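You operate a simulated robot arm through the tools that you are given. There is no shell and no other tool.

Carry out the task below with a simulated robot arm. There is one attempt and no reset: what you move stays moved.

TASK
Wipe the grit off the shuttle's seat and stand the tall roll in it.
Fine: brake on HOLD for the work, FREE at the end; cloth back. What is to be rubbed or washed off counts as gone when no trace of it is left.
Where things are to end (x, y in the base frame): tall roll within 20 mm of [690, -190].

The check looks at the end state, three seconds after you hand in, the way a careful person would. Anything else that was tipped, shoved, dropped, spilled or broken makes it a failure. Flat cloth is picked up by pressing the open fingertips on it (5 to 10 N) and closing them slowly along it; thin cloth reads only 2 to 8 mm in the jaws.

THE ROBOT
A 7-joint arm with a two-finger parallel gripper, fixed in place. Base frame: the origin is at the foot of the arm, x ahead of it, y to its left, z up. Readings come in mm, rad, newtons and seconds.
Its first joint turns from -2.897 to 2.897 rad. Payload 3.43 kg.
Tool frame: the origin (TCP) lies between the finger pads and is the grasp point; the fingertips stand 30 mm ahead of it; z points along the fingers, y is the line along which they close. The gripper opens to 94 mm. The fingers are 28 mm wide and 10 mm thick; the gripper's body (50 by 96 mm) begins 55 mm behind the TCP.
Orientation is that of the tool frame in the base frame, as a unit quaternion [x, y, z, w]. With the fingers straight down and closing along the base's y, the tool's x points along the base's -x, its y along +y and its z along -z.

THE INTERFACE
- The arm moves only by the tool servo_tool. Its argument "series" is a list of rows, each a list of 2 entries, a list of its own where there are three numbers: the shift along the base's x, y, z in units of 40 mm (1.0 is 40 mm), then the turn, a rotation vector about the base's x, y, z in units of 5 degrees (1.0 is 5 degrees). In form: [[[dx, dy, dz], [wx, wy, wz]], ...]. A call has 1 to 20 rows; each row shifts and turns the commanded pose from where the row before left it. "jaw" is the finger opening in mm, from 0 to 94, set as the call begins (left out, the last holds). A call with a number of a shift or a turn outside -1 to 1 is refused whole. A row lasts 0.2 s, in which the tool goes at most 50 mm and 0.15 rad; a call with a longer step from one row to the next is refused whole, and so is a gripper value outside its range. Where a pose cannot be reached the arm comes as near as it can. A force on the tool above 90 N (or 10 N above the force at the start of the call, whichever is more), or a blocked arm, ends the call early, and 0.2 s more pass. Each finger travels about 45 mm/s and halts on what it meets, pressing with about 31 N; the grip force reading is that of the motor and also rises with nothing between the fingers. The clock runs only during rows and for 0.2 s after the last one: add rows that do not move to give the fingers time. It gives the time, the measured TCP pose, the force on the tool (base axes), the opening and the grip force at its end, in the units of the frame above (readings bear some noise), with the torque about the TCP (base axes, N m) and any sound that the robot's microphone picked up.
- Cameras (640 x 400 px; columns grow to the right, rows downward): "scene" is fixed at [220, -649.6, 1571.9]; the picture's right is [0.43, -0.90, 0.00], its down [-0.70, -0.33, -0.63] and it looks along [0.57, 0.27, -0.78] (base axes); focal length 319 px, centre (320, 200). "wrist" rides on the gripper at [76, 14, -102] in the tool frame; the picture's right is [-0.18, 0.98, 0.00], its down [-0.75, -0.14, -0.64] and it looks along [-0.63, -0.12, 0.77] (tool axes); focal length 243 px, centre (320, 200). There is no depth. A picture from a camera that has moved, and an enlarged one, comes with that camera's place and axes in the base frame and with its lens.
- snapshot(camera): a new picture of that camera. No time passes.
- slide_trunk(by): slides the trunk up (or, below 0, down) by that many mm; the arm rides with it, the base frame stays. It gives what a move gives, with no picture.
- close_up(camera, box): a new picture of the part [left, top, right, bottom] of that camera's present view, enlarged. No time passes.
- sign_off(): hands the job in; it is judged then, once.

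Places have to be worked out from the pictures, the camera data and where the tool is seen. Open the gripper and draw the arm clear of the work before you hand the job in, unless the task says otherwise.

The tools are called after ">>>" by a JSON object that holds its "api" and its "payload". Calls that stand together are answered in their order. servo_tool: Moves the arm, as the interface text tells. Its arguments: {"type":"object","properties":{"series":{"type":"array"},"jaw":{"type":"number"}},"required":["series"]} The other tools are called the same way: slide_trunk (by) slides the trunk up or down; snapshot (camera) takes a picture; close_up (camera, box) takes an enlarged picture of a part of a camera's view; sign_off () hands the job in.

At the start:

```text
t: 0.0
ee_pos: [544.1, -200.6, 1205.3]
tool_rot: [0.0, 1.0, 0.0, 0.0]
ft_force: [0.1, -0.5, -0.2]
ft_torque: [-0.01, 0.0, -0.01]
finger_gap: 93.9
gripper_force: 0.0
trunk travel left (down, up): [-300.0, 190.0]
```

scene: 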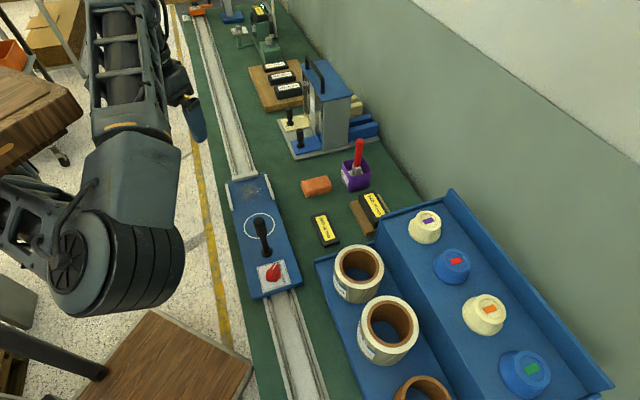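
wrist: 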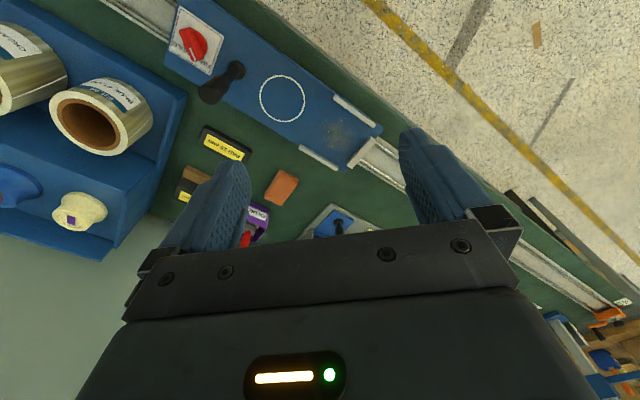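

The first pictures show a blue shuttle on a rail with a black lever, a red knob on a plate, a white circle (perhaps the seat), some grit, and rolls on a blue rack. I take enlarged pictures to read the details.

>>> {"api": "close_up", "payload": {"camera": "scene", "box": [210, 150, 330, 310]}}

>>> {"api": "close_up", "payload": {"camera": "scene", "box": [290, 120, 450, 260]}}

>>> {"api": "close_up", "payload": {"camera": "scene", "box": [310, 190, 610, 400]}}

>>> {"api": "close_up", "payload": {"camera": "scene", "box": [170, 0, 390, 160]}}

>>> {"api": "close_up", "payload": {"camera": "wrist", "box": [150, 0, 410, 200]}}

```text
2.50 times, centred on (270, 230) of scene
camera zoom: at [220.0, -649.6, 1571.9], right [0.43, -0.9, 0.0], down [-0.7, -0.33, -0.63], along [0.57, 0.27, -0.78], focal length 797 px, centre (445, 125)
```

zoom: 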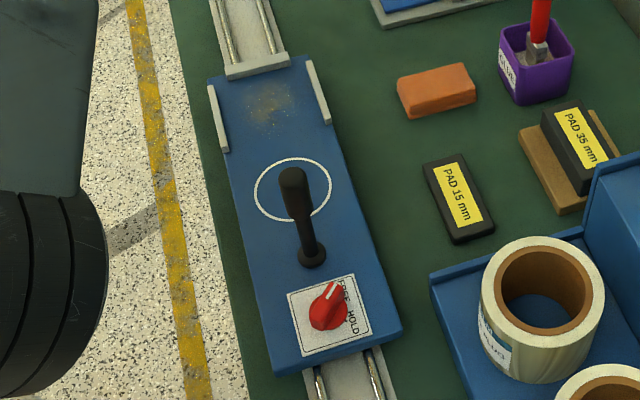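

```text
2.86 times, centred on (370, 190) of scene
camera zoom: at [220.0, -649.6, 1571.9], right [0.43, -0.9, 0.0], down [-0.7, -0.33, -0.63], along [0.57, 0.27, -0.78], focal length 911 px, centre (177, 229)
```

zoom: 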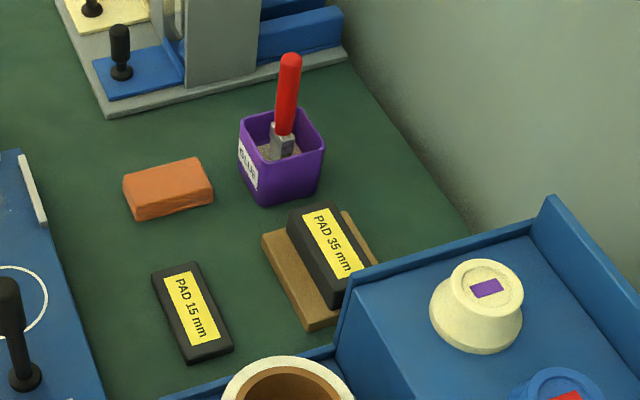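

```text
1.90 times, centred on (460, 295) of scene
camera zoom: at [220.0, -649.6, 1571.9], right [0.43, -0.9, 0.0], down [-0.7, -0.33, -0.63], along [0.57, 0.27, -0.78], focal length 607 px, centre (53, 19)
```

zoom: 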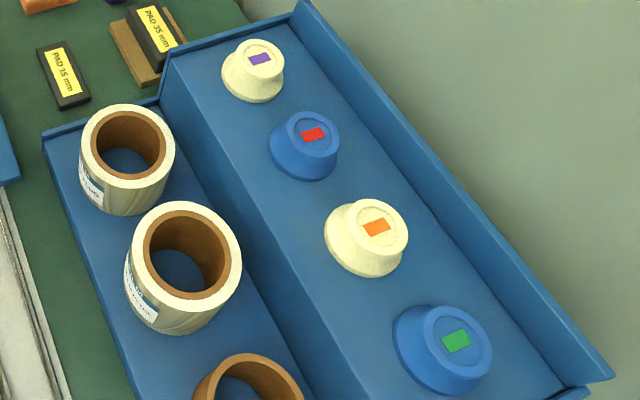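

```text
2.50 times, centred on (280, 80) of scene
camera zoom: at [220.0, -649.6, 1571.9], right [0.43, -0.9, 0.0], down [-0.7, -0.33, -0.63], along [0.57, 0.27, -0.78], focal length 797 px, centre (420, 500)
```

zoom: 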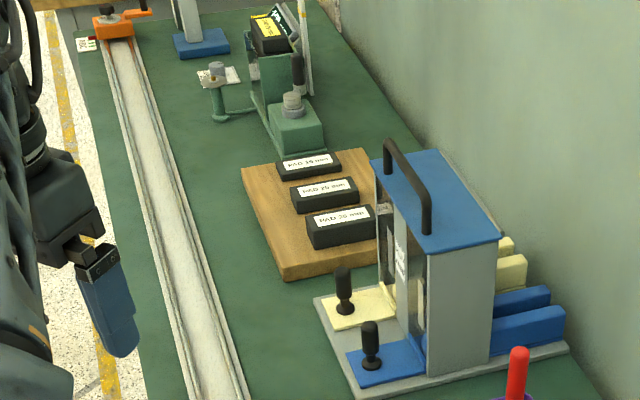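

```text
2.00 times, centred on (280, 100) of wrist
camera zoom: at [467.3, -184.7, 1306.0], right [0.18, 0.98, 0.0], down [0.75, -0.14, 0.64], along [0.63, -0.12, -0.77], focal length 485 px, centre (400, 400)
```

zoom: 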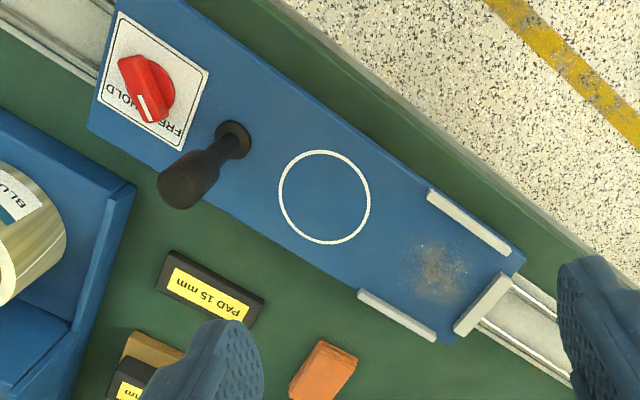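

Triangulating both views: the shuttle's top is at about z=838, the white circle at about (599,-281), and the gritty pocket with the three low rails at about (692,-189), which matches the goal, so that pocket is the seat. I swing the gripper high over toward the roll rack to look at the rolls with the wrist camera.

>>> {"api": "servo_tool", "payload": {"series": [[[-0.2, -1, 0], [0, 0, 0]], [[-0.2, -1, 0], [0, 0, 0]], [[-0.2, -1, 0], [0, 0, 0]], [[-0.2, -1, 0], [0, 0, 0]], [[-0.2, -1, 0], [0, 0, 0]], [[-0.2, -1, 0], [0, 0, 0]], [[-0.2, -1, 0], [0, 0, 0]], [[-0.2, -1, 0], [0, 0, 0]], [[-0.2, -1, 0], [0, 0, 0]], [[0, 0, 0], [0, 0, 0]]]}}

>>> {"api": "snapshot", "payload": {"camera": "wrist"}}

>>> {"api": "snapshot", "payload": {"camera": "scene"}}

```text
t: 2.2
ee_pos: [472.0, -561.4, 1206.9]
tool_rot: [0.0, 1.0, 0.0, 0.0]
ft_force: [0.2, 0.2, -0.2]
ft_torque: [-0.01, -0.03, 0.01]
finger_gap: 94.1
gripper_force: 0.1
trunk travel left (down, up): [-300.0, 190.0]
```

```text
taken
camera wrist: at [395.9, -546.6, 1308.3], right [0.18, 0.98, 0.0], down [0.75, -0.14, 0.64], along [0.63, -0.12, -0.77], focal length 243 px, centre (320, 200)
```

wrist: 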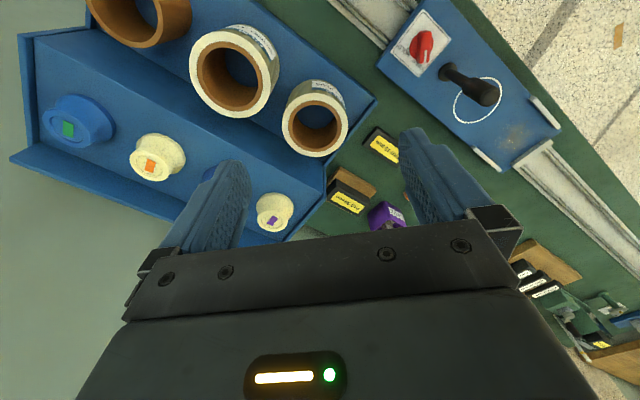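

```text
taken
```

scene: 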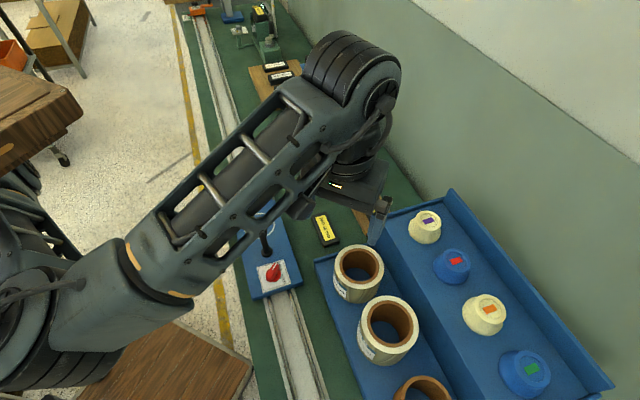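

Three rolls stand on the lower step: one small, one larger, and a brown one. I enlarge the wrist view to compare heights and read the labels.

>>> {"api": "close_up", "payload": {"camera": "wrist", "box": [80, 0, 380, 180]}}

>>> {"api": "close_up", "payload": {"camera": "wrist", "box": [310, 100, 450, 240]}}

>>> {"api": "close_up", "payload": {"camera": "wrist", "box": [370, 0, 570, 160]}}

>>> {"api": "close_up", "payload": {"camera": "scene", "box": [250, 240, 310, 300]}}

```text
2.13 times, centred on (230, 90) of wrist
camera zoom: at [395.9, -546.6, 1308.3], right [0.18, 0.98, 0.0], down [0.75, -0.14, 0.64], along [0.63, -0.12, -0.77], focal length 518 px, centre (512, 435)
```

zoom: 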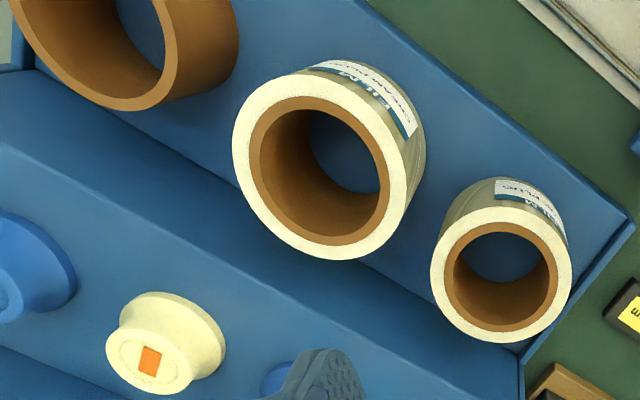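

```text
2.86 times, centred on (380, 170) of wrist
camera zoom: at [395.9, -546.6, 1308.3], right [0.18, 0.98, 0.0], down [0.75, -0.14, 0.64], along [0.63, -0.12, -0.77], focal length 693 px, centre (149, 286)
```

zoom: 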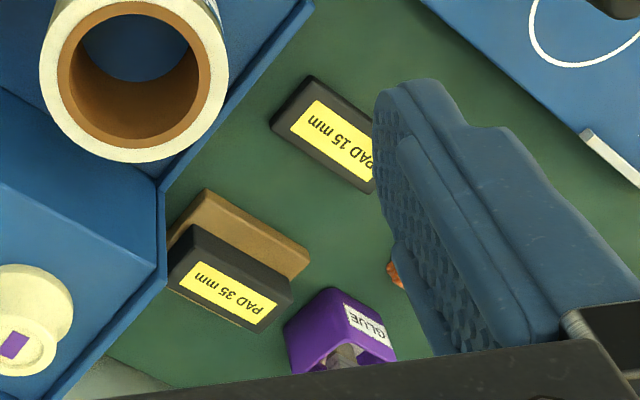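

```text
2.50 times, centred on (470, 80) of wrist
camera zoom: at [395.9, -546.6, 1308.3], right [0.18, 0.98, 0.0], down [0.75, -0.14, 0.64], along [0.63, -0.12, -0.77], focal length 606 px, centre (-55, 500)
```

zoom: 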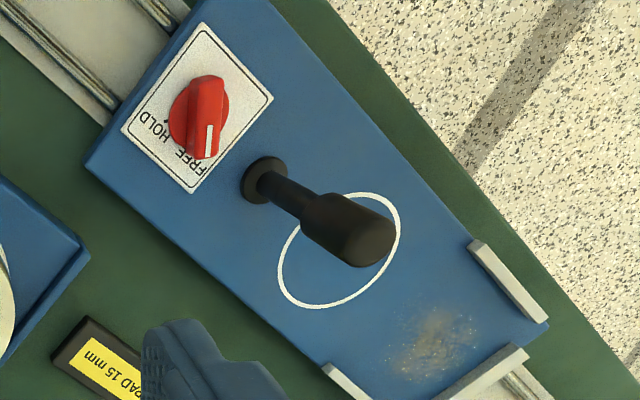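

```text
6.67 times, centred on (280, 270) of scene
camera zoom: at [220.0, -649.6, 1571.9], right [0.43, -0.9, 0.0], down [-0.7, -0.33, -0.63], along [0.57, 0.27, -0.78], focal length 2125 px, centre (587, -267)
```

zoom: 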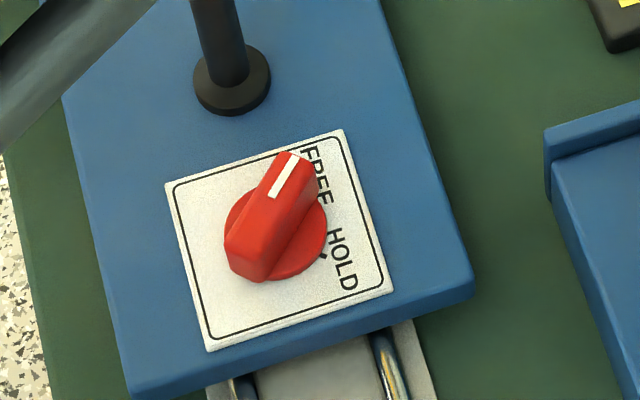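

The knob mark points at FREE, with a tick at HOLD. I move further along the rack to see the brown roll's height and all three roll labels.

>>> {"api": "servo_tool", "payload": {"series": [[[-0.7, -0.7, 0], [0, 0, 0]], [[-0.7, -0.7, 0], [0, 0, 0]], [[-0.7, -0.7, 0], [0, 0, 0]], [[-0.7, -0.7, 0], [0, 0, 0]], [[-0.7, -0.7, 0], [0, 0, 0]], [[-0.7, -0.7, 0], [0, 0, 0]], [[0, 0, 0], [0, 0, 0]]]}}

>>> {"api": "snapshot", "payload": {"camera": "wrist"}}

>>> {"api": "close_up", "payload": {"camera": "scene", "box": [320, 230, 480, 400]}}

```text
t: 3.8
ee_pos: [303.7, -728.7, 1205.3]
tool_rot: [-0.001, 1.0, 0.0, 0.0]
ft_force: [-0.3, -0.1, 0.0]
ft_torque: [-0.02, -0.02, 0.02]
finger_gap: 94.0
gripper_force: 0.0
trunk travel left (down, up): [-300.0, 190.0]
```

```text
taken
camera wrist: at [226.1, -711.5, 1306.1], right [0.18, 0.98, 0.0], down [0.75, -0.14, 0.64], along [0.63, -0.12, -0.77], focal length 243 px, centre (320, 200)
```

wrist: 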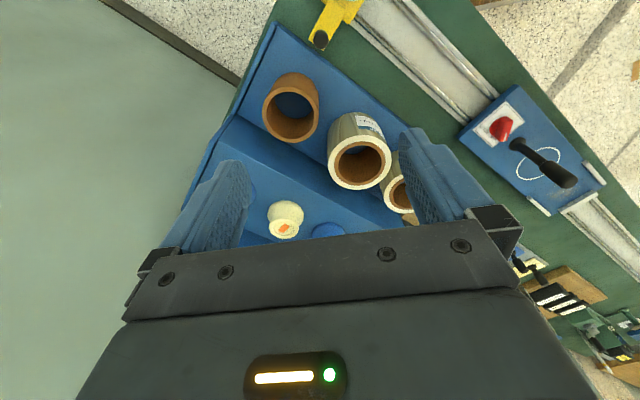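

```text
2.35 times, centred on (400, 315) of scene
camera zoom: at [220.0, -649.6, 1571.9], right [0.43, -0.9, 0.0], down [-0.7, -0.33, -0.63], along [0.57, 0.27, -0.78], focal length 750 px, centre (132, -71)
```

zoom: 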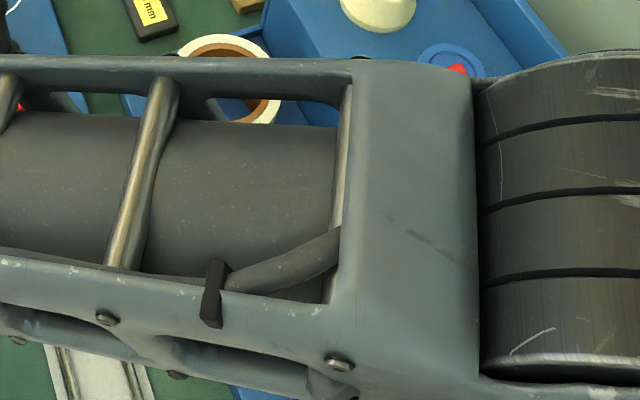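

>>> {"api": "close_up", "payload": {"camera": "wrist", "box": [240, 50, 420, 220]}}

```text
2.35 times, centred on (330, 135) of wrist
camera zoom: at [226.1, -711.5, 1306.1], right [0.18, 0.98, 0.0], down [0.75, -0.14, 0.64], along [0.63, -0.12, -0.77], focal length 571 px, centre (296, 353)
```

zoom: 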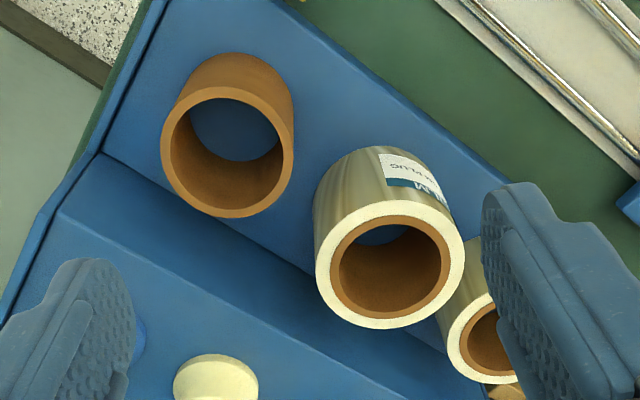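

Triangulating gives roll 2 (CREAM label) at about (454,-682) with its top near z=960, roll 1 top near 930, and the brown core lower still, so roll 2 is the tall one. All have an outer diameter of about 109 mm, so I'll need to pinch the wall. Next I go over the orange item at about (820,-354) to see whether it is the cloth.

>>> {"api": "servo_tool", "payload": {"series": [[[0.76, 0.6, 0], [0, 0, 0]], [[0.76, 0.6, 0], [0, 0, 0]], [[0.76, 0.6, 0], [0, 0, 0]], [[0.76, 0.6, 0], [0, 0, 0]], [[0.76, 0.6, 0], [0, 0, 0]], [[0.76, 0.6, 0], [0, 0, 0]], [[0.76, 0.6, -0.3], [0, 0, 0]], [[0.76, 0.6, -0.3], [0, 0, 0]], [[0.76, 0.6, -0.3], [0, 0, 0]], [[0.76, 0.6, -0.3], [0, 0, 0]], [[0.76, 0.6, -0.3], [0, 0, 0]], [[0.76, 0.6, -0.3], [0, 0, 0]], [[0.76, 0.6, -0.3], [0, 0, 0]], [[0.76, 0.6, -0.3], [0, 0, 0]], [[0.76, 0.6, -0.3], [0, 0, 0]], [[0.76, 0.6, -0.3], [0, 0, 0]], [[0, 0, 0], [0, 0, 0]]]}}

>>> {"api": "snapshot", "payload": {"camera": "wrist"}}

>>> {"api": "snapshot", "payload": {"camera": "scene"}}

```text
t: 7.4
ee_pos: [790.5, -344.6, 1083.3]
tool_rot: [0.0, 1.0, 0.0, 0.0]
ft_force: [-0.5, 0.7, -0.4]
ft_torque: [-0.01, -0.01, 0.0]
finger_gap: 93.9
gripper_force: 0.0
trunk travel left (down, up): [-300.0, 190.0]
```

```text
taken
camera wrist: at [714.0, -328.2, 1185.4], right [0.18, 0.98, 0.0], down [0.75, -0.14, 0.64], along [0.63, -0.12, -0.77], focal length 243 px, centre (320, 200)
```

wrist: 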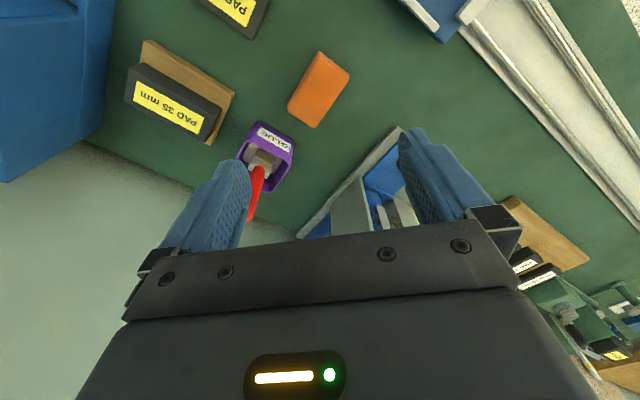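

```text
taken
```

scene: 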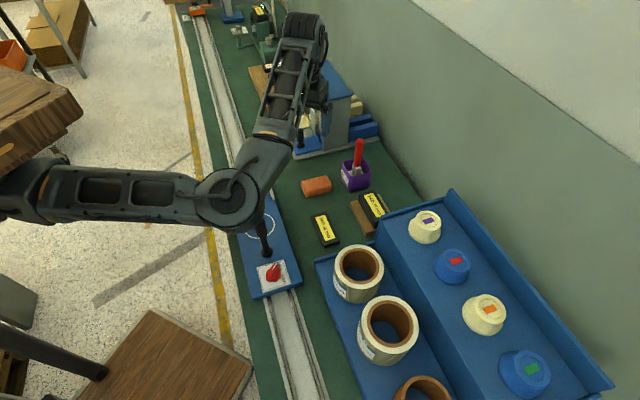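

>>> {"api": "close_up", "payload": {"camera": "wrist", "box": [260, 30, 380, 140]}}

>>> {"api": "close_up", "payload": {"camera": "scene", "box": [290, 165, 350, 205]}}

>>> {"api": "close_up", "payload": {"camera": "scene", "box": [0, 0, 220, 170]}}

```text
3.64 times, centred on (320, 85) of wrist
camera zoom: at [714.0, -328.2, 1185.4], right [0.18, 0.98, 0.0], down [0.75, -0.14, 0.64], along [0.63, -0.12, -0.77], focal length 882 px, centre (320, 618)
```

zoom: 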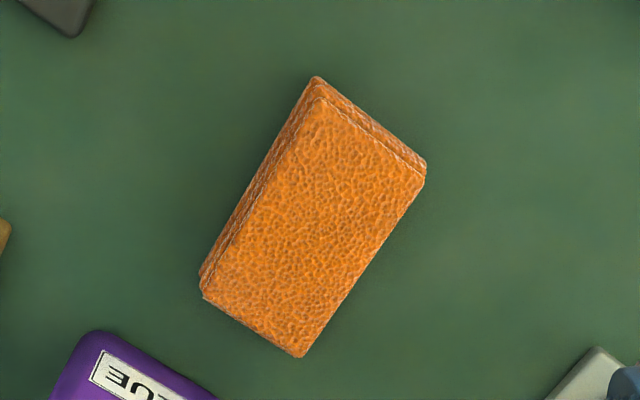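

```text
10.00 times, centred on (320, 185) of scene
camera zoom: at [220.0, -649.6, 1571.9], right [0.43, -0.9, 0.0], down [-0.7, -0.33, -0.63], along [0.57, 0.27, -0.78], focal length 3188 px, centre (320, 350)
```

zoom: 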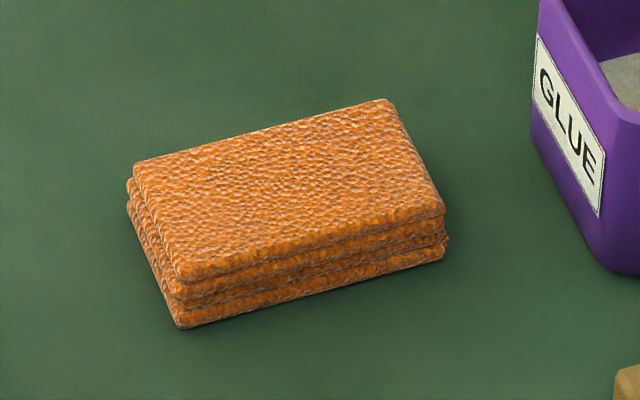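

```text
2.35 times, centred on (110, 85) of scene
camera zoom: at [220.0, -649.6, 1571.9], right [0.43, -0.9, 0.0], down [-0.7, -0.33, -0.63], along [0.57, 0.27, -0.78], focal length 750 px, centre (814, 471)
```

zoom: 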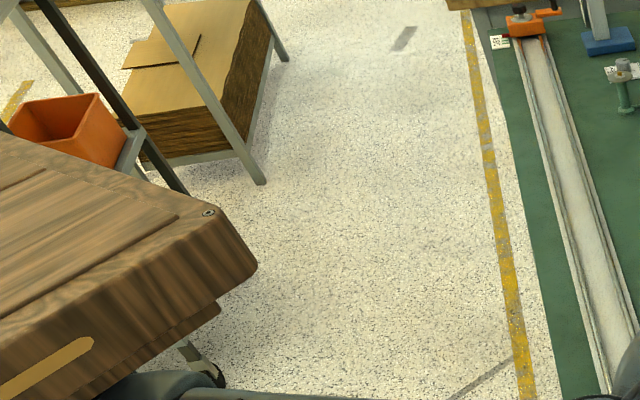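

The orange item is a folded three-layer orange cloth, about 81×46 mm, centre (816,-353), top z≈832, long side along (0.707,-0.707), next to the glue cup. The brake must go to HOLD first. The knob is at about (487,-397,850), pointing along +x (FREE), with HOLD about 90° clockwise. I move above it for a closer look, passing high over the lever (top ≈975).

>>> {"api": "servo_tool", "payload": {"series": [[[-0.9, -0.14, 0], [0, 0, 0]], [[-0.9, -0.14, 0], [0, 0, 0]], [[-0.9, -0.14, 0], [0, 0, 0]], [[-0.9, -0.14, 0], [0, 0, 0]], [[-0.9, -0.14, 0], [0, 0, 0]], [[-0.9, -0.14, 0], [0, 0, 0]], [[-0.9, -0.14, 0], [0, 0, 0]], [[-0.9, -0.14, 0], [0, 0, 0]], [[-0.8, -0.14, -0.5], [0, 0, 0]], [[0, 0, 0], [0, 0, 0]]]}}

>>> {"api": "snapshot", "payload": {"camera": "wrist"}}

>>> {"api": "close_up", "payload": {"camera": "wrist", "box": [220, 0, 440, 150]}}

```text
t: 9.6
ee_pos: [472.5, -393.8, 1063.3]
tool_rot: [0.0, 1.0, 0.0, 0.0]
ft_force: [-0.5, 0.8, -0.8]
ft_torque: [0.02, -0.04, 0.01]
finger_gap: 93.9
gripper_force: 0.0
trunk travel left (down, up): [-300.0, 190.0]
```

```text
taken
camera wrist: at [395.0, -379.3, 1164.4], right [0.18, 0.98, 0.0], down [0.75, -0.14, 0.64], along [0.63, -0.12, -0.77], focal length 243 px, centre (320, 200)
```

wrist: 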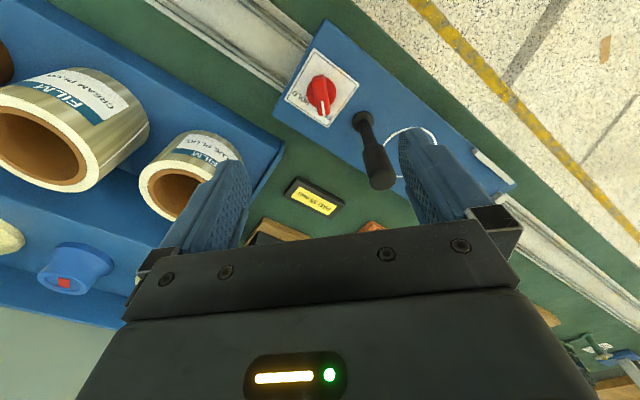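

```text
2.67 times, centred on (330, 75) of wrist
camera zoom: at [395.0, -379.3, 1164.4], right [0.18, 0.98, 0.0], down [0.75, -0.14, 0.64], along [0.63, -0.12, -0.77], focal length 647 px, centre (293, 533)
```

zoom: 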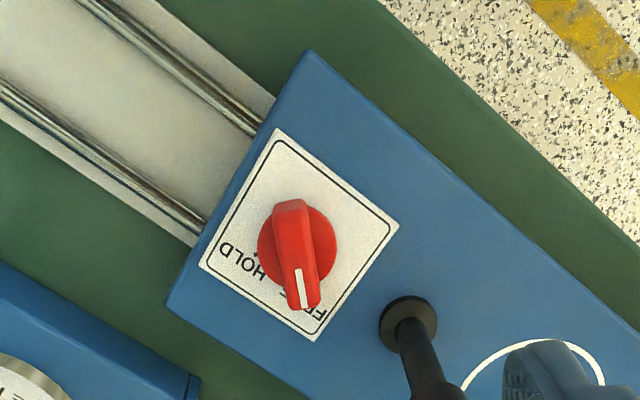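

The knob bar lies along +x at about (484,-394.5), and the lever is 57 mm away in x and 50 mm in y. I narrow the jaw to 50 mm and come down above the knob to check height and alignment.

>>> {"api": "servo_tool", "payload": {"series": [[[0.29, -0.02, -0.8], [0, 0, 0]], [[0, 0, -0.8], [0, 0, 0]], [[0, 0, -0.8], [0, 0, 0]], [[0, 0, -0.8], [0, 0, 0]], [[0, 0, -0.5], [0, 0, 0]], [[0, 0, 0], [0, 0, 0]]], "jaw": 50}}

>>> {"api": "snapshot", "payload": {"camera": "wrist"}}

>>> {"api": "close_up", "payload": {"camera": "wrist", "box": [220, 60, 420, 220]}}

>>> {"api": "close_up", "payload": {"camera": "scene", "box": [220, 190, 320, 300]}}

```text
t: 11.0
ee_pos: [482.3, -395.1, 916.2]
tool_rot: [-0.001, 1.0, 0.0, 0.0]
ft_force: [0.3, -0.1, 0.0]
ft_torque: [0.0, -0.02, -0.01]
finger_gap: 49.9
gripper_force: 0.0
trunk travel left (down, up): [-300.0, 190.0]
```

```text
taken
camera wrist: at [405.7, -380.3, 1017.1], right [0.18, 0.98, 0.0], down [0.75, -0.14, 0.64], along [0.63, -0.12, -0.77], focal length 243 px, centre (320, 200)
```

wrist: 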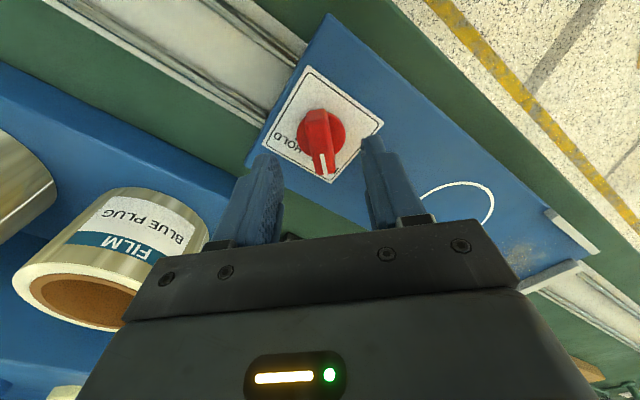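

```text
2.50 times, centred on (320, 140) of wrist
camera zoom: at [405.7, -380.3, 1017.1], right [0.18, 0.98, 0.0], down [0.75, -0.14, 0.64], along [0.63, -0.12, -0.77], focal length 606 px, centre (320, 350)
```

zoom: 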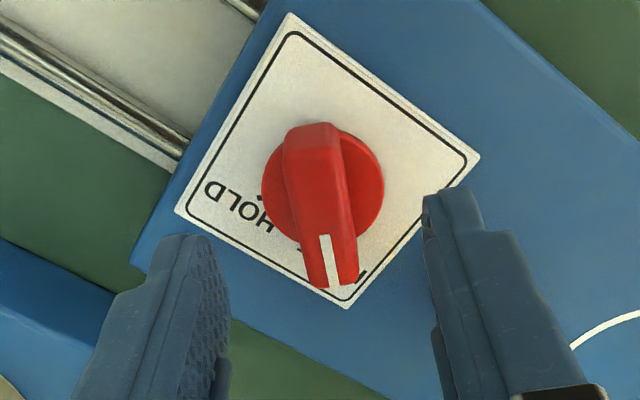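

```text
3.64 times, centred on (270, 245) of scene
camera zoom: at [220.0, -649.6, 1571.9], right [0.43, -0.9, 0.0], down [-0.7, -0.33, -0.63], along [0.57, 0.27, -0.78], focal length 1159 px, centre (502, 36)
```

zoom: 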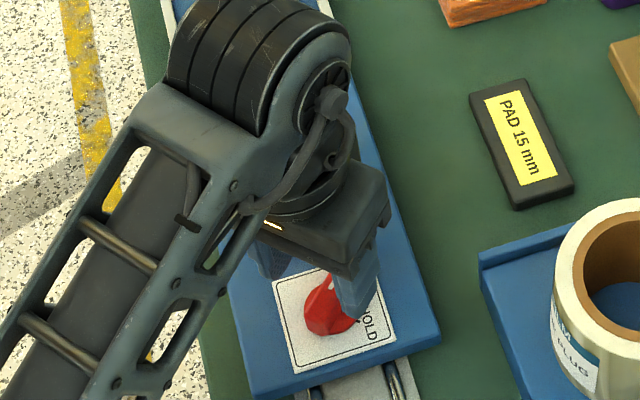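

The knob centre refines to about (483,-394), with the bar at about 0° and 14 mm wide; HOLD is at about -88°. I lower the fingertips to z≈858, straddling the bar, and check.

>>> {"api": "servo_tool", "payload": {"series": [[[0.02, 0.03, -0.4], [0, 0, 0]], [[0, 0, -0.35], [0, 0, 0]], [[0, 0, 0], [0, 0, 0]]]}}

>>> {"api": "close_up", "payload": {"camera": "wrist", "box": [220, 80, 420, 240]}}

>>> {"api": "close_up", "payload": {"camera": "scene", "box": [240, 220, 310, 300]}}

```text
t: 11.8
ee_pos: [482.2, -395.7, 886.0]
tool_rot: [-0.001, 1.0, 0.001, 0.0]
ft_force: [-0.8, 0.1, 0.7]
ft_torque: [0.0, 0.01, 0.02]
finger_gap: 50.1
gripper_force: 0.1
trunk travel left (down, up): [-300.0, 190.0]
```

```text
2.50 times, centred on (320, 160) of wrist
camera zoom: at [406.4, -379.8, 988.0], right [0.18, 0.98, 0.0], down [0.75, -0.14, 0.64], along [0.63, -0.12, -0.77], focal length 606 px, centre (320, 300)
```

zoom: 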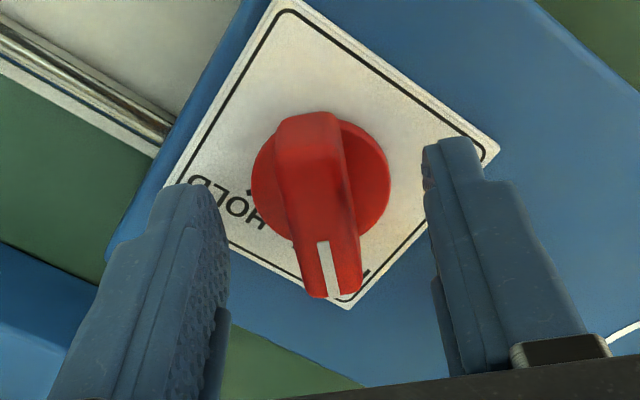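

```text
5.00 times, centred on (275, 260) of scene
camera zoom: at [220.0, -649.6, 1571.9], right [0.43, -0.9, 0.0], down [-0.7, -0.33, -0.63], along [0.57, 0.27, -0.78], focal length 1594 px, centre (545, -100)
```

zoom: 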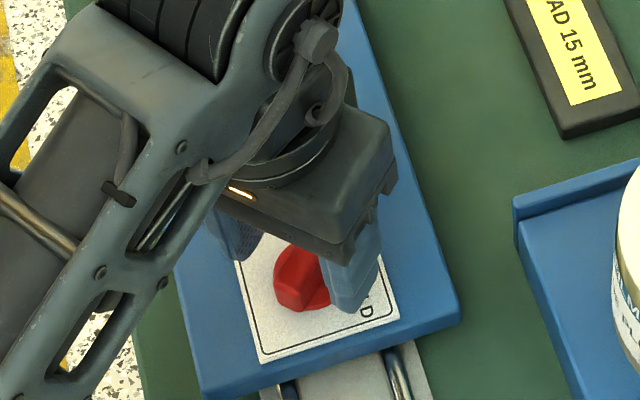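

The bar sits centred between the fingertips to within a millimetre. I close to 20 mm to check clearance before pinching.

>>> {"api": "servo_tool", "payload": {"series": [[[0, 0, -0.06], [0, 0, 0]], [[0, 0, 0], [0, 0, 0]], [[0, 0, 0], [0, 0, 0]]], "jaw": 20}}

>>> {"api": "close_up", "payload": {"camera": "wrist", "box": [260, 80, 380, 200]}}

```text
t: 12.6
ee_pos: [482.0, -394.1, 882.7]
tool_rot: [-0.001, 1.0, 0.0, 0.0]
ft_force: [0.1, -0.3, -0.6]
ft_torque: [0.01, -0.01, 0.0]
finger_gap: 20.2
gripper_force: 0.0
trunk travel left (down, up): [-300.0, 190.0]
```

```text
3.33 times, centred on (320, 140) of wrist
camera zoom: at [405.8, -379.4, 985.6], right [0.18, 0.98, 0.0], down [0.75, -0.14, 0.64], along [0.63, -0.12, -0.77], focal length 809 px, centre (320, 400)
```

zoom: 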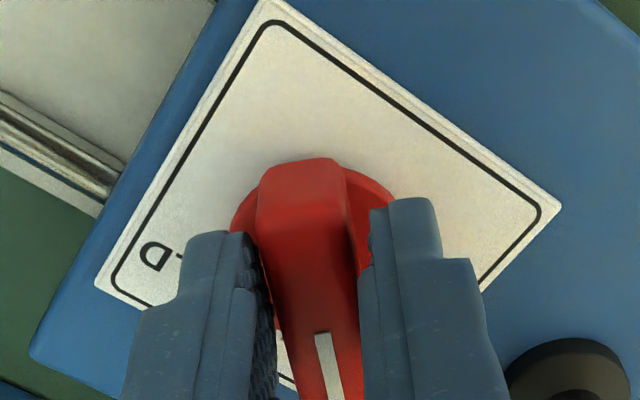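

The fingers straddle the bar evenly. I now close onto it gently.

>>> {"api": "servo_tool", "payload": {"series": [[[0, 0, 0], [0, 0, 0]], [[0, 0, 0], [0, 0, 0]], [[0, 0, 0], [0, 0, 0]]], "jaw": 8}}

>>> {"api": "close_up", "payload": {"camera": "wrist", "box": [260, 80, 380, 200]}}

```text
t: 13.4
ee_pos: [482.6, -395.6, 884.2]
tool_rot: [0.0, 1.0, 0.0, 0.001]
ft_force: [6.3, -10.1, -0.6]
ft_torque: [-0.25, -0.43, -0.06]
finger_gap: 15.7
gripper_force: 45.1
trunk travel left (down, up): [-300.0, 190.0]
```

```text
3.33 times, centred on (320, 140) of wrist
camera zoom: at [406.0, -379.8, 985.5], right [0.18, 0.98, 0.0], down [0.75, -0.14, 0.64], along [0.63, -0.12, -0.77], focal length 809 px, centre (320, 400)
```

zoom: 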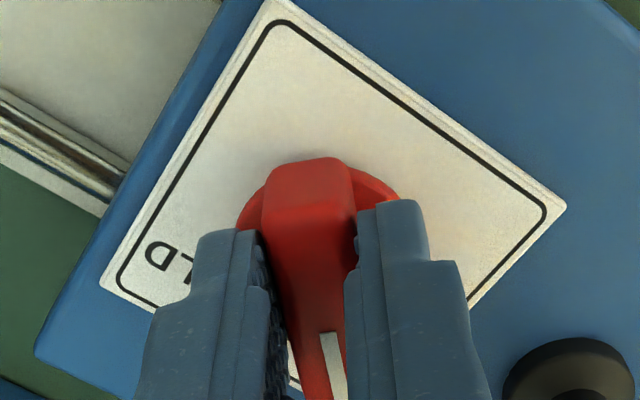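

I hold the knob at 15.7 mm with modest side force. I turn it clockwise 45° first and check the body's clearance to the lever.

>>> {"api": "servo_tool", "payload": {"series": [[[0, 0, 0], [0, 0, -1]], [[0, 0, 0], [0, 0, -1]], [[0, 0, 0], [0, 0, -1]], [[0, 0, 0], [0, 0, -1]], [[0, 0, 0], [0, 0, -1]], [[0, 0, 0], [0, 0, -1]], [[0, 0, 0], [0, 0, -1]], [[0, 0, 0], [0, 0, -1]], [[0, 0, 0], [0, 0, -1]], [[0, 0, 0], [0, 0, 0]]]}}

>>> {"api": "snapshot", "payload": {"camera": "wrist"}}

>>> {"api": "close_up", "payload": {"camera": "scene", "box": [220, 190, 320, 300]}}

```text
t: 15.6
ee_pos: [482.2, -393.7, 883.8]
tool_rot: [0.382, 0.924, 0.0, -0.001]
ft_force: [-8.0, 10.4, 1.4]
ft_torque: [-0.25, -0.28, 0.0]
finger_gap: 15.7
gripper_force: 45.0
trunk travel left (down, up): [-300.0, 190.0]
```

```text
taken
camera wrist: at [438.1, -328.6, 985.7], right [0.83, 0.56, 0.0], down [0.43, -0.63, 0.64], along [0.36, -0.53, -0.77], focal length 243 px, centre (320, 200)
```

wrist: 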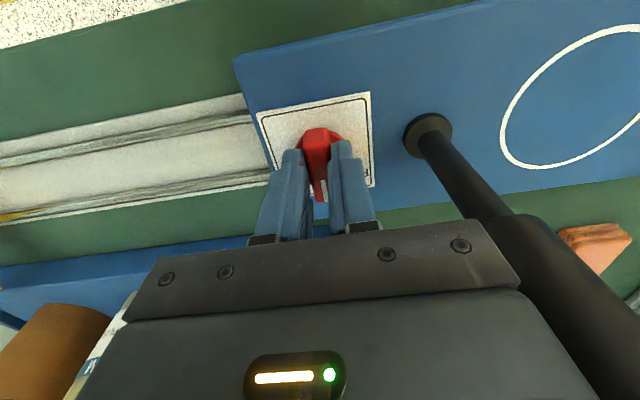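

```text
3.64 times, centred on (270, 245) of scene
camera zoom: at [220.0, -649.6, 1571.9], right [0.43, -0.9, 0.0], down [-0.7, -0.33, -0.63], along [0.57, 0.27, -0.78], focal length 1159 px, centre (502, 36)
```

zoom: 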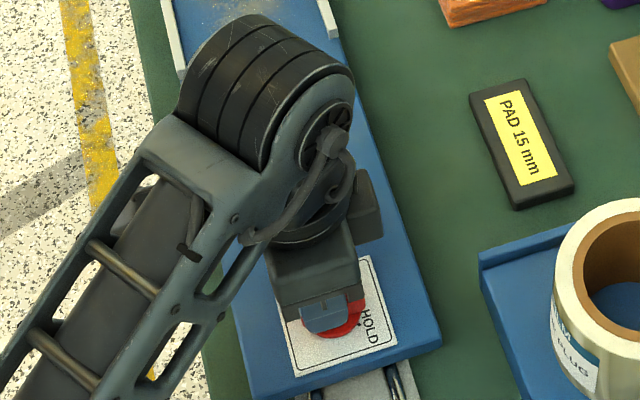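

The knob turns with me and nothing has touched; the lever stays about 69 mm from the knob, which clears the body corner narrowly, as it did on the first half. I continue in two steps while watching the forces.

>>> {"api": "servo_tool", "payload": {"series": [[[0, 0, 0], [0, 0, -1]], [[0, 0, 0], [0, 0, -1]], [[0, 0, 0], [0, 0, -1]], [[0, 0, 0], [0, 0, -1]]]}}

>>> {"api": "close_up", "payload": {"camera": "wrist", "box": [220, 60, 640, 320]}}

```text
t: 16.6
ee_pos: [483.0, -394.7, 884.6]
tool_rot: [0.537, 0.843, 0.001, 0.001]
ft_force: [-1.6, 7.5, -3.7]
ft_torque: [1.43, 0.61, 0.0]
finger_gap: 16.1
gripper_force: 44.7
trunk travel left (down, up): [-300.0, 190.0]
```

```text
1.52 times, centred on (430, 190) of wrist
camera zoom: at [463.0, -317.4, 985.7], right [0.97, 0.25, 0.0], down [0.19, -0.74, 0.64], along [0.16, -0.62, -0.77], focal length 370 px, centre (152, 215)
```

zoom: 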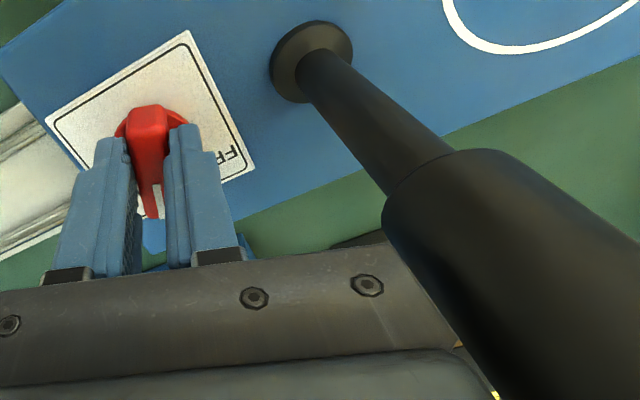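

The torque about the closing axis rose (1.4 N m) with little net force, so I pause one row to see whether it settles before turning further.

>>> {"api": "servo_tool", "payload": {"series": [[[0, 0, 0], [0, 0, 0]], [[0, 0, 0], [0, 0, 0]]]}}

>>> {"api": "snapshot", "payload": {"camera": "scene"}}

>>> {"api": "close_up", "payload": {"camera": "scene", "box": [220, 190, 320, 300]}}

```text
t: 17.2
ee_pos: [482.6, -393.6, 884.5]
tool_rot: [0.538, 0.843, 0.0, 0.0]
ft_force: [-0.7, 7.9, -3.7]
ft_torque: [1.19, 0.49, 0.01]
finger_gap: 15.9
gripper_force: 45.6
trunk travel left (down, up): [-300.0, 190.0]
```

```text
taken
```

scene: 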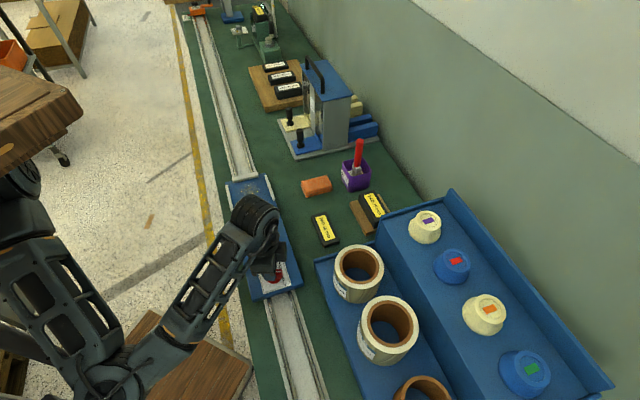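

```text
3.64 times, centred on (270, 245) of scene
camera zoom: at [220.0, -649.6, 1571.9], right [0.43, -0.9, 0.0], down [-0.7, -0.33, -0.63], along [0.57, 0.27, -0.78], focal length 1159 px, centre (502, 36)
```

zoom: 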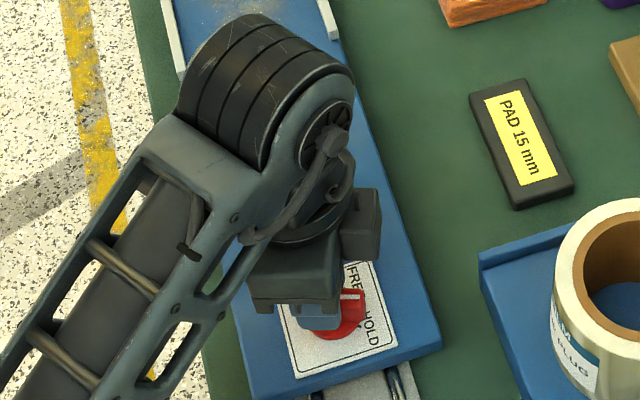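

It stays steady with low net force, and the pointer mark now sits between FREE and HOLD. I turn the remaining 25°.

>>> {"api": "servo_tool", "payload": {"series": [[[0, 0, 0], [0, 0, -0.8]], [[0, 0, 0], [0, 0, -0.8]], [[0, 0, 0], [0, 0, -0.8]], [[0, 0, 0], [0, 0, -0.8]], [[0, 0, 0], [0, 0, -0.9]], [[0, 0, 0], [0, 0, -0.9]], [[0, 0, 0], [0, 0, 0]]]}}

>>> {"api": "snapshot", "payload": {"camera": "wrist"}}

>>> {"api": "close_up", "payload": {"camera": "scene", "box": [220, 190, 320, 300]}}

```text
t: 18.8
ee_pos: [485.3, -392.4, 883.3]
tool_rot: [0.707, 0.708, 0.002, 0.002]
ft_force: [40.0, 13.3, 6.3]
ft_torque: [1.21, -0.67, 0.21]
finger_gap: 15.8
gripper_force: 44.7
trunk travel left (down, up): [-300.0, 190.0]
```

```text
taken
camera wrist: at [498.0, -315.6, 985.6], right [0.98, -0.18, 0.01], down [-0.14, -0.75, 0.64], along [-0.11, -0.63, -0.77], focal length 243 px, centre (320, 200)
```

wrist: 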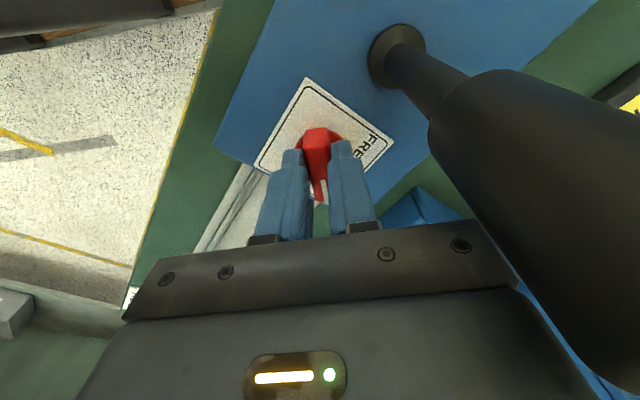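

```text
3.64 times, centred on (270, 245) of scene
camera zoom: at [220.0, -649.6, 1571.9], right [0.43, -0.9, 0.0], down [-0.7, -0.33, -0.63], along [0.57, 0.27, -0.78], focal length 1159 px, centre (502, 36)
```

zoom: 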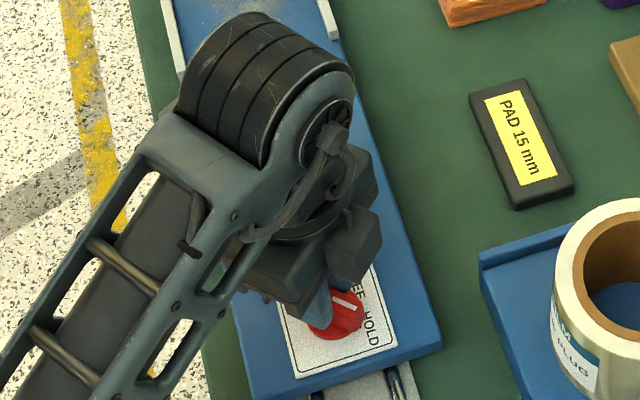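

The knob is now turned 90° with the mark toward HOLD, and the shuttle corner hasn't moved. The sideways force is just the small offset of my grip from the knob's axis. I release, rise straight up, and look at the knob.

>>> {"api": "servo_tool", "payload": {"series": [[[0, 0, 0], [0, 0, 0]], [[0, 0, 0], [0, 0, 0]], [[0, 0, 0], [0, 0, 0]]], "jaw": 36}}

>>> {"api": "servo_tool", "payload": {"series": [[[0, 0, 0.5], [0, 0, 0]], [[0, 0, 0.9], [0, 0, 0]], [[0, 0, 0.9], [0, 0, 0]], [[0, 0, 0.9], [0, 0, 0]], [[0, 0, 0.9], [0, 0, 0]], [[0, 0, 0], [0, 0, 0]]]}}

>>> {"api": "close_up", "payload": {"camera": "wrist", "box": [220, 30, 420, 200]}}

>>> {"api": "close_up", "payload": {"camera": "scene", "box": [220, 190, 320, 300]}}

```text
t: 19.6
ee_pos: [482.5, -394.2, 884.5]
tool_rot: [0.707, 0.707, -0.002, -0.001]
ft_force: [1.0, 0.5, -0.9]
ft_torque: [-0.01, -0.02, 0.02]
finger_gap: 36.0
gripper_force: 0.1
trunk travel left (down, up): [-300.0, 190.0]
```

```text
t: 21.0
ee_pos: [482.1, -394.8, 1046.5]
tool_rot: [0.706, 0.708, -0.001, 0.0]
ft_force: [-0.8, 0.5, 0.1]
ft_torque: [-0.02, 0.02, 0.02]
finger_gap: 36.4
gripper_force: 0.1
trunk travel left (down, up): [-300.0, 190.0]
```

```text
2.35 times, centred on (320, 115) of wrist
camera zoom: at [495.8, -316.7, 1148.7], right [0.98, -0.18, 0.0], down [-0.14, -0.75, 0.64], along [-0.12, -0.63, -0.77], focal length 571 px, centre (320, 400)
```

zoom: 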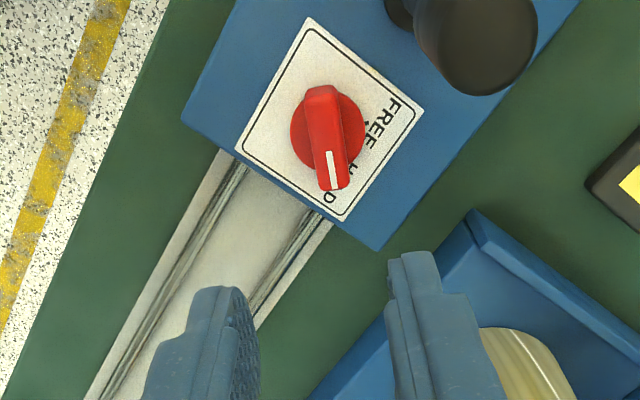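

```text
3.64 times, centred on (270, 245) of scene
camera zoom: at [220.0, -649.6, 1571.9], right [0.43, -0.9, 0.0], down [-0.7, -0.33, -0.63], along [0.57, 0.27, -0.78], focal length 1159 px, centre (502, 36)
```

zoom: 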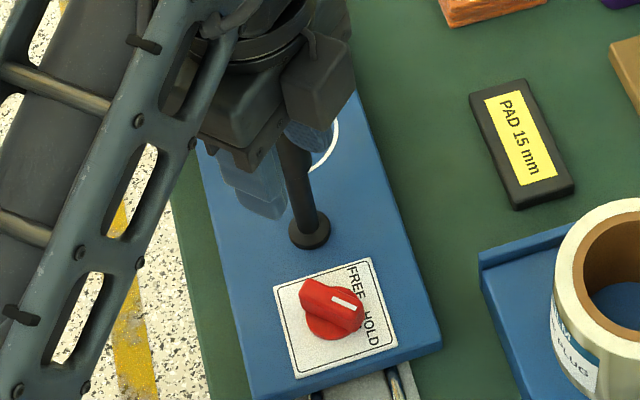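

The mark points at the HOLD position and the FREE tick is now exposed, so the brake is on HOLD. Next I fly to above the cloth at about (816,-352), turn to -45° yaw so the jaw closes across its short side, and open to 94.

>>> {"api": "servo_tool", "payload": {"series": [[[0.93, 0.12, 0], [0, 0, 1]], [[0.93, 0.12, 0], [0, 0, 1]], [[0.93, 0.12, 0], [0, 0, 1]], [[0.93, 0.12, 0], [0, 0, 1]], [[0.93, 0.12, 0], [0, 0, 1]], [[0.93, 0.12, 0], [0, 0, 1]], [[0.93, 0.12, 0], [0, 0, 1]], [[0.93, 0.12, 0], [0, 0, 1]], [[0.93, 0.12, 0], [0, 0, 1]], [[0, 0, -0.9], [0, 0, 0]], [[0, 0, -0.8], [0, 0, 0]], [[0, 0, 0], [0, 0, 0]]], "jaw": 94}}

>>> {"api": "snapshot", "payload": {"camera": "wrist"}}

>>> {"api": "close_up", "payload": {"camera": "scene", "box": [270, 110, 400, 230]}}

```text
t: 23.6
ee_pos: [815.9, -351.6, 978.0]
tool_rot: [0.383, 0.924, -0.001, 0.0]
ft_force: [0.5, -0.6, 0.2]
ft_torque: [-0.02, -0.02, 0.02]
finger_gap: 94.2
gripper_force: 0.0
trunk travel left (down, up): [-300.0, 190.0]
```

```text
taken
camera wrist: at [772.5, -286.0, 1080.3], right [0.82, 0.57, 0.0], down [0.43, -0.63, 0.64], along [0.36, -0.53, -0.77], focal length 243 px, centre (320, 200)
```

wrist: 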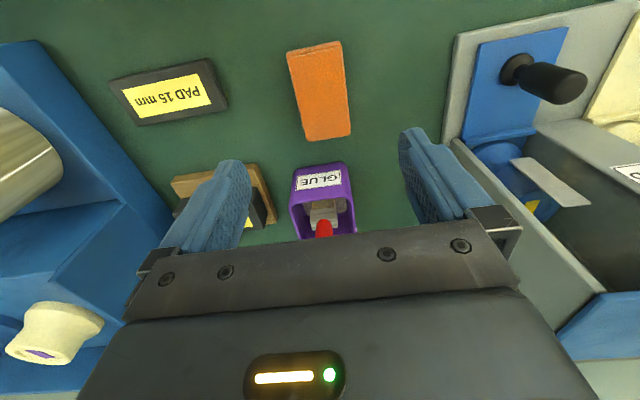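

```text
3.33 times, centred on (335, 170) of scene
camera zoom: at [220.0, -649.6, 1571.9], right [0.43, -0.9, 0.0], down [-0.7, -0.33, -0.63], along [0.57, 0.27, -0.78], focal length 1063 px, centre (270, 300)
```

zoom: 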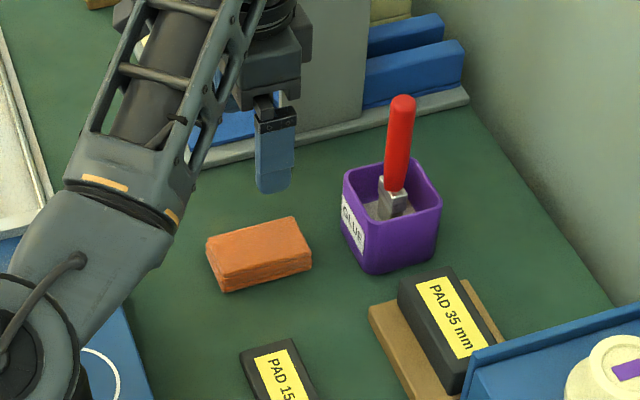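

The cloth's long side lines up with the tool within a degree. I zoom in to refine its centre.

>>> {"api": "close_up", "payload": {"camera": "wrist", "box": [260, 20, 380, 160]}}

```text
2.86 times, centred on (320, 90) of wrist
camera zoom: at [772.5, -286.0, 1080.3], right [0.82, 0.57, 0.0], down [0.43, -0.63, 0.64], along [0.36, -0.53, -0.77], focal length 693 px, centre (320, 514)
```

zoom: 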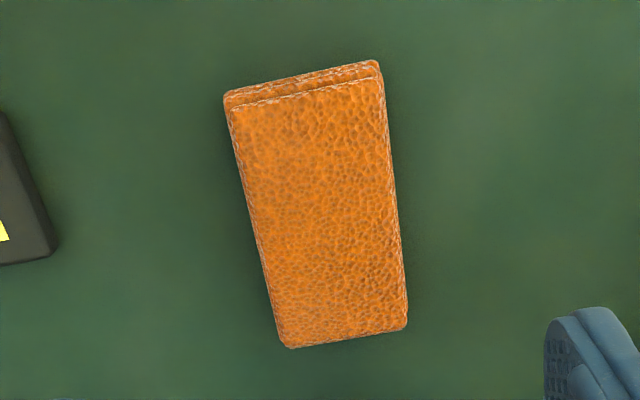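

The cloth centre is about (815,-350) and its thickness about 24 mm (table z≈808). I descend with open fingers either side of it to fingertip z≈820.

>>> {"api": "servo_tool", "payload": {"series": [[[0, 0.03, -0.9], [0, 0, 0]], [[0, 0, -0.9], [0, 0, 0]], [[0, 0, -0.7], [0, 0, 0]], [[0, 0, -0.5], [0, 0, 0]], [[0, 0, -0.2], [0, 0, 0]], [[0, 0, 0], [0, 0, 0]]]}}

>>> {"api": "snapshot", "payload": {"camera": "wrist"}}

>>> {"api": "close_up", "payload": {"camera": "scene", "box": [280, 130, 360, 210]}}

```text
t: 25.2
ee_pos: [864.6, -328.4, 937.7]
tool_rot: [0.369, 0.926, -0.044, 0.066]
ft_force: [0.0, -1.5, -0.5]
ft_torque: [0.17, 0.0, 0.01]
finger_gap: 93.9
gripper_force: 0.1
trunk travel left (down, up): [-300.0, 190.0]
stopped in row 6: the arm was blocked; the commanded pose is now the measured one
```

```text
taken
camera wrist: at [811.0, -250.8, 1024.7], right [0.81, 0.59, -0.01], down [0.39, -0.53, 0.76], along [0.44, -0.61, -0.66], focal length 243 px, centre (320, 200)
```

wrist: 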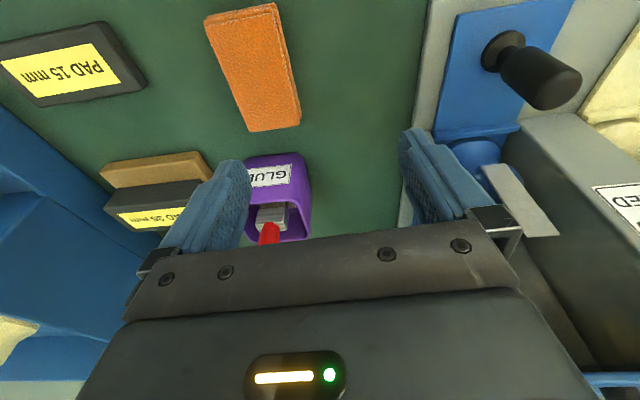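

```text
5.00 times, centred on (320, 170) of scene
camera zoom: at [220.0, -649.6, 1571.9], right [0.43, -0.9, 0.0], down [-0.7, -0.33, -0.63], along [0.57, 0.27, -0.78], focal length 1594 px, centre (320, 350)
```

zoom: 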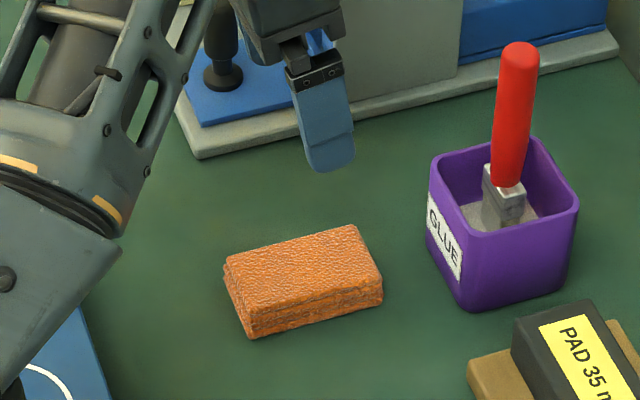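

The arm ran out of reach at this trunk height (it tilted and stopped in free air, nothing touched). I go back up, restore the tool orientation above the cloth, then lower the trunk to get better reach.

>>> {"api": "servo_tool", "payload": {"series": [[[-0.31, -0.135, 0.6], [0.38, 0.25, -0.08]], [[-0.31, -0.135, 0.6], [0.38, 0.25, -0.08]], [[-0.31, -0.135, 0.6], [0.38, 0.25, -0.08]], [[-0.31, -0.135, 0.6], [0.37, 0.26, -0.07]], [[0, 0, 0.8], [0, 0, 0]], [[0, 0, 0], [0, 0, 0]]]}}

>>> {"api": "slide_trunk", "payload": {"by": -100}}

>>> {"api": "snapshot", "payload": {"camera": "scene"}}

```text
t: 26.6
ee_pos: [821.9, -346.4, 1034.7]
tool_rot: [0.379, 0.925, 0.006, -0.018]
ft_force: [0.0, 0.3, -0.4]
ft_torque: [0.0, -0.02, 0.01]
finger_gap: 94.0
gripper_force: 0.0
trunk travel left (down, up): [-300.0, 190.0]
```

```text
t: 27.9
ee_pos: [822.5, -347.8, 946.2]
tool_rot: [0.379, 0.925, 0.003, -0.011]
ft_force: [0.3, 0.3, 0.6]
ft_torque: [0.0, 0.03, 0.02]
finger_gap: 93.8
gripper_force: 0.0
trunk travel left (down, up): [-200.0, 290.0]
```

```text
taken
```

scene: 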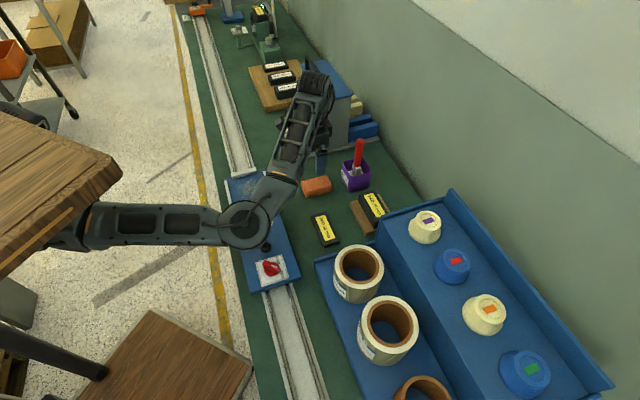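

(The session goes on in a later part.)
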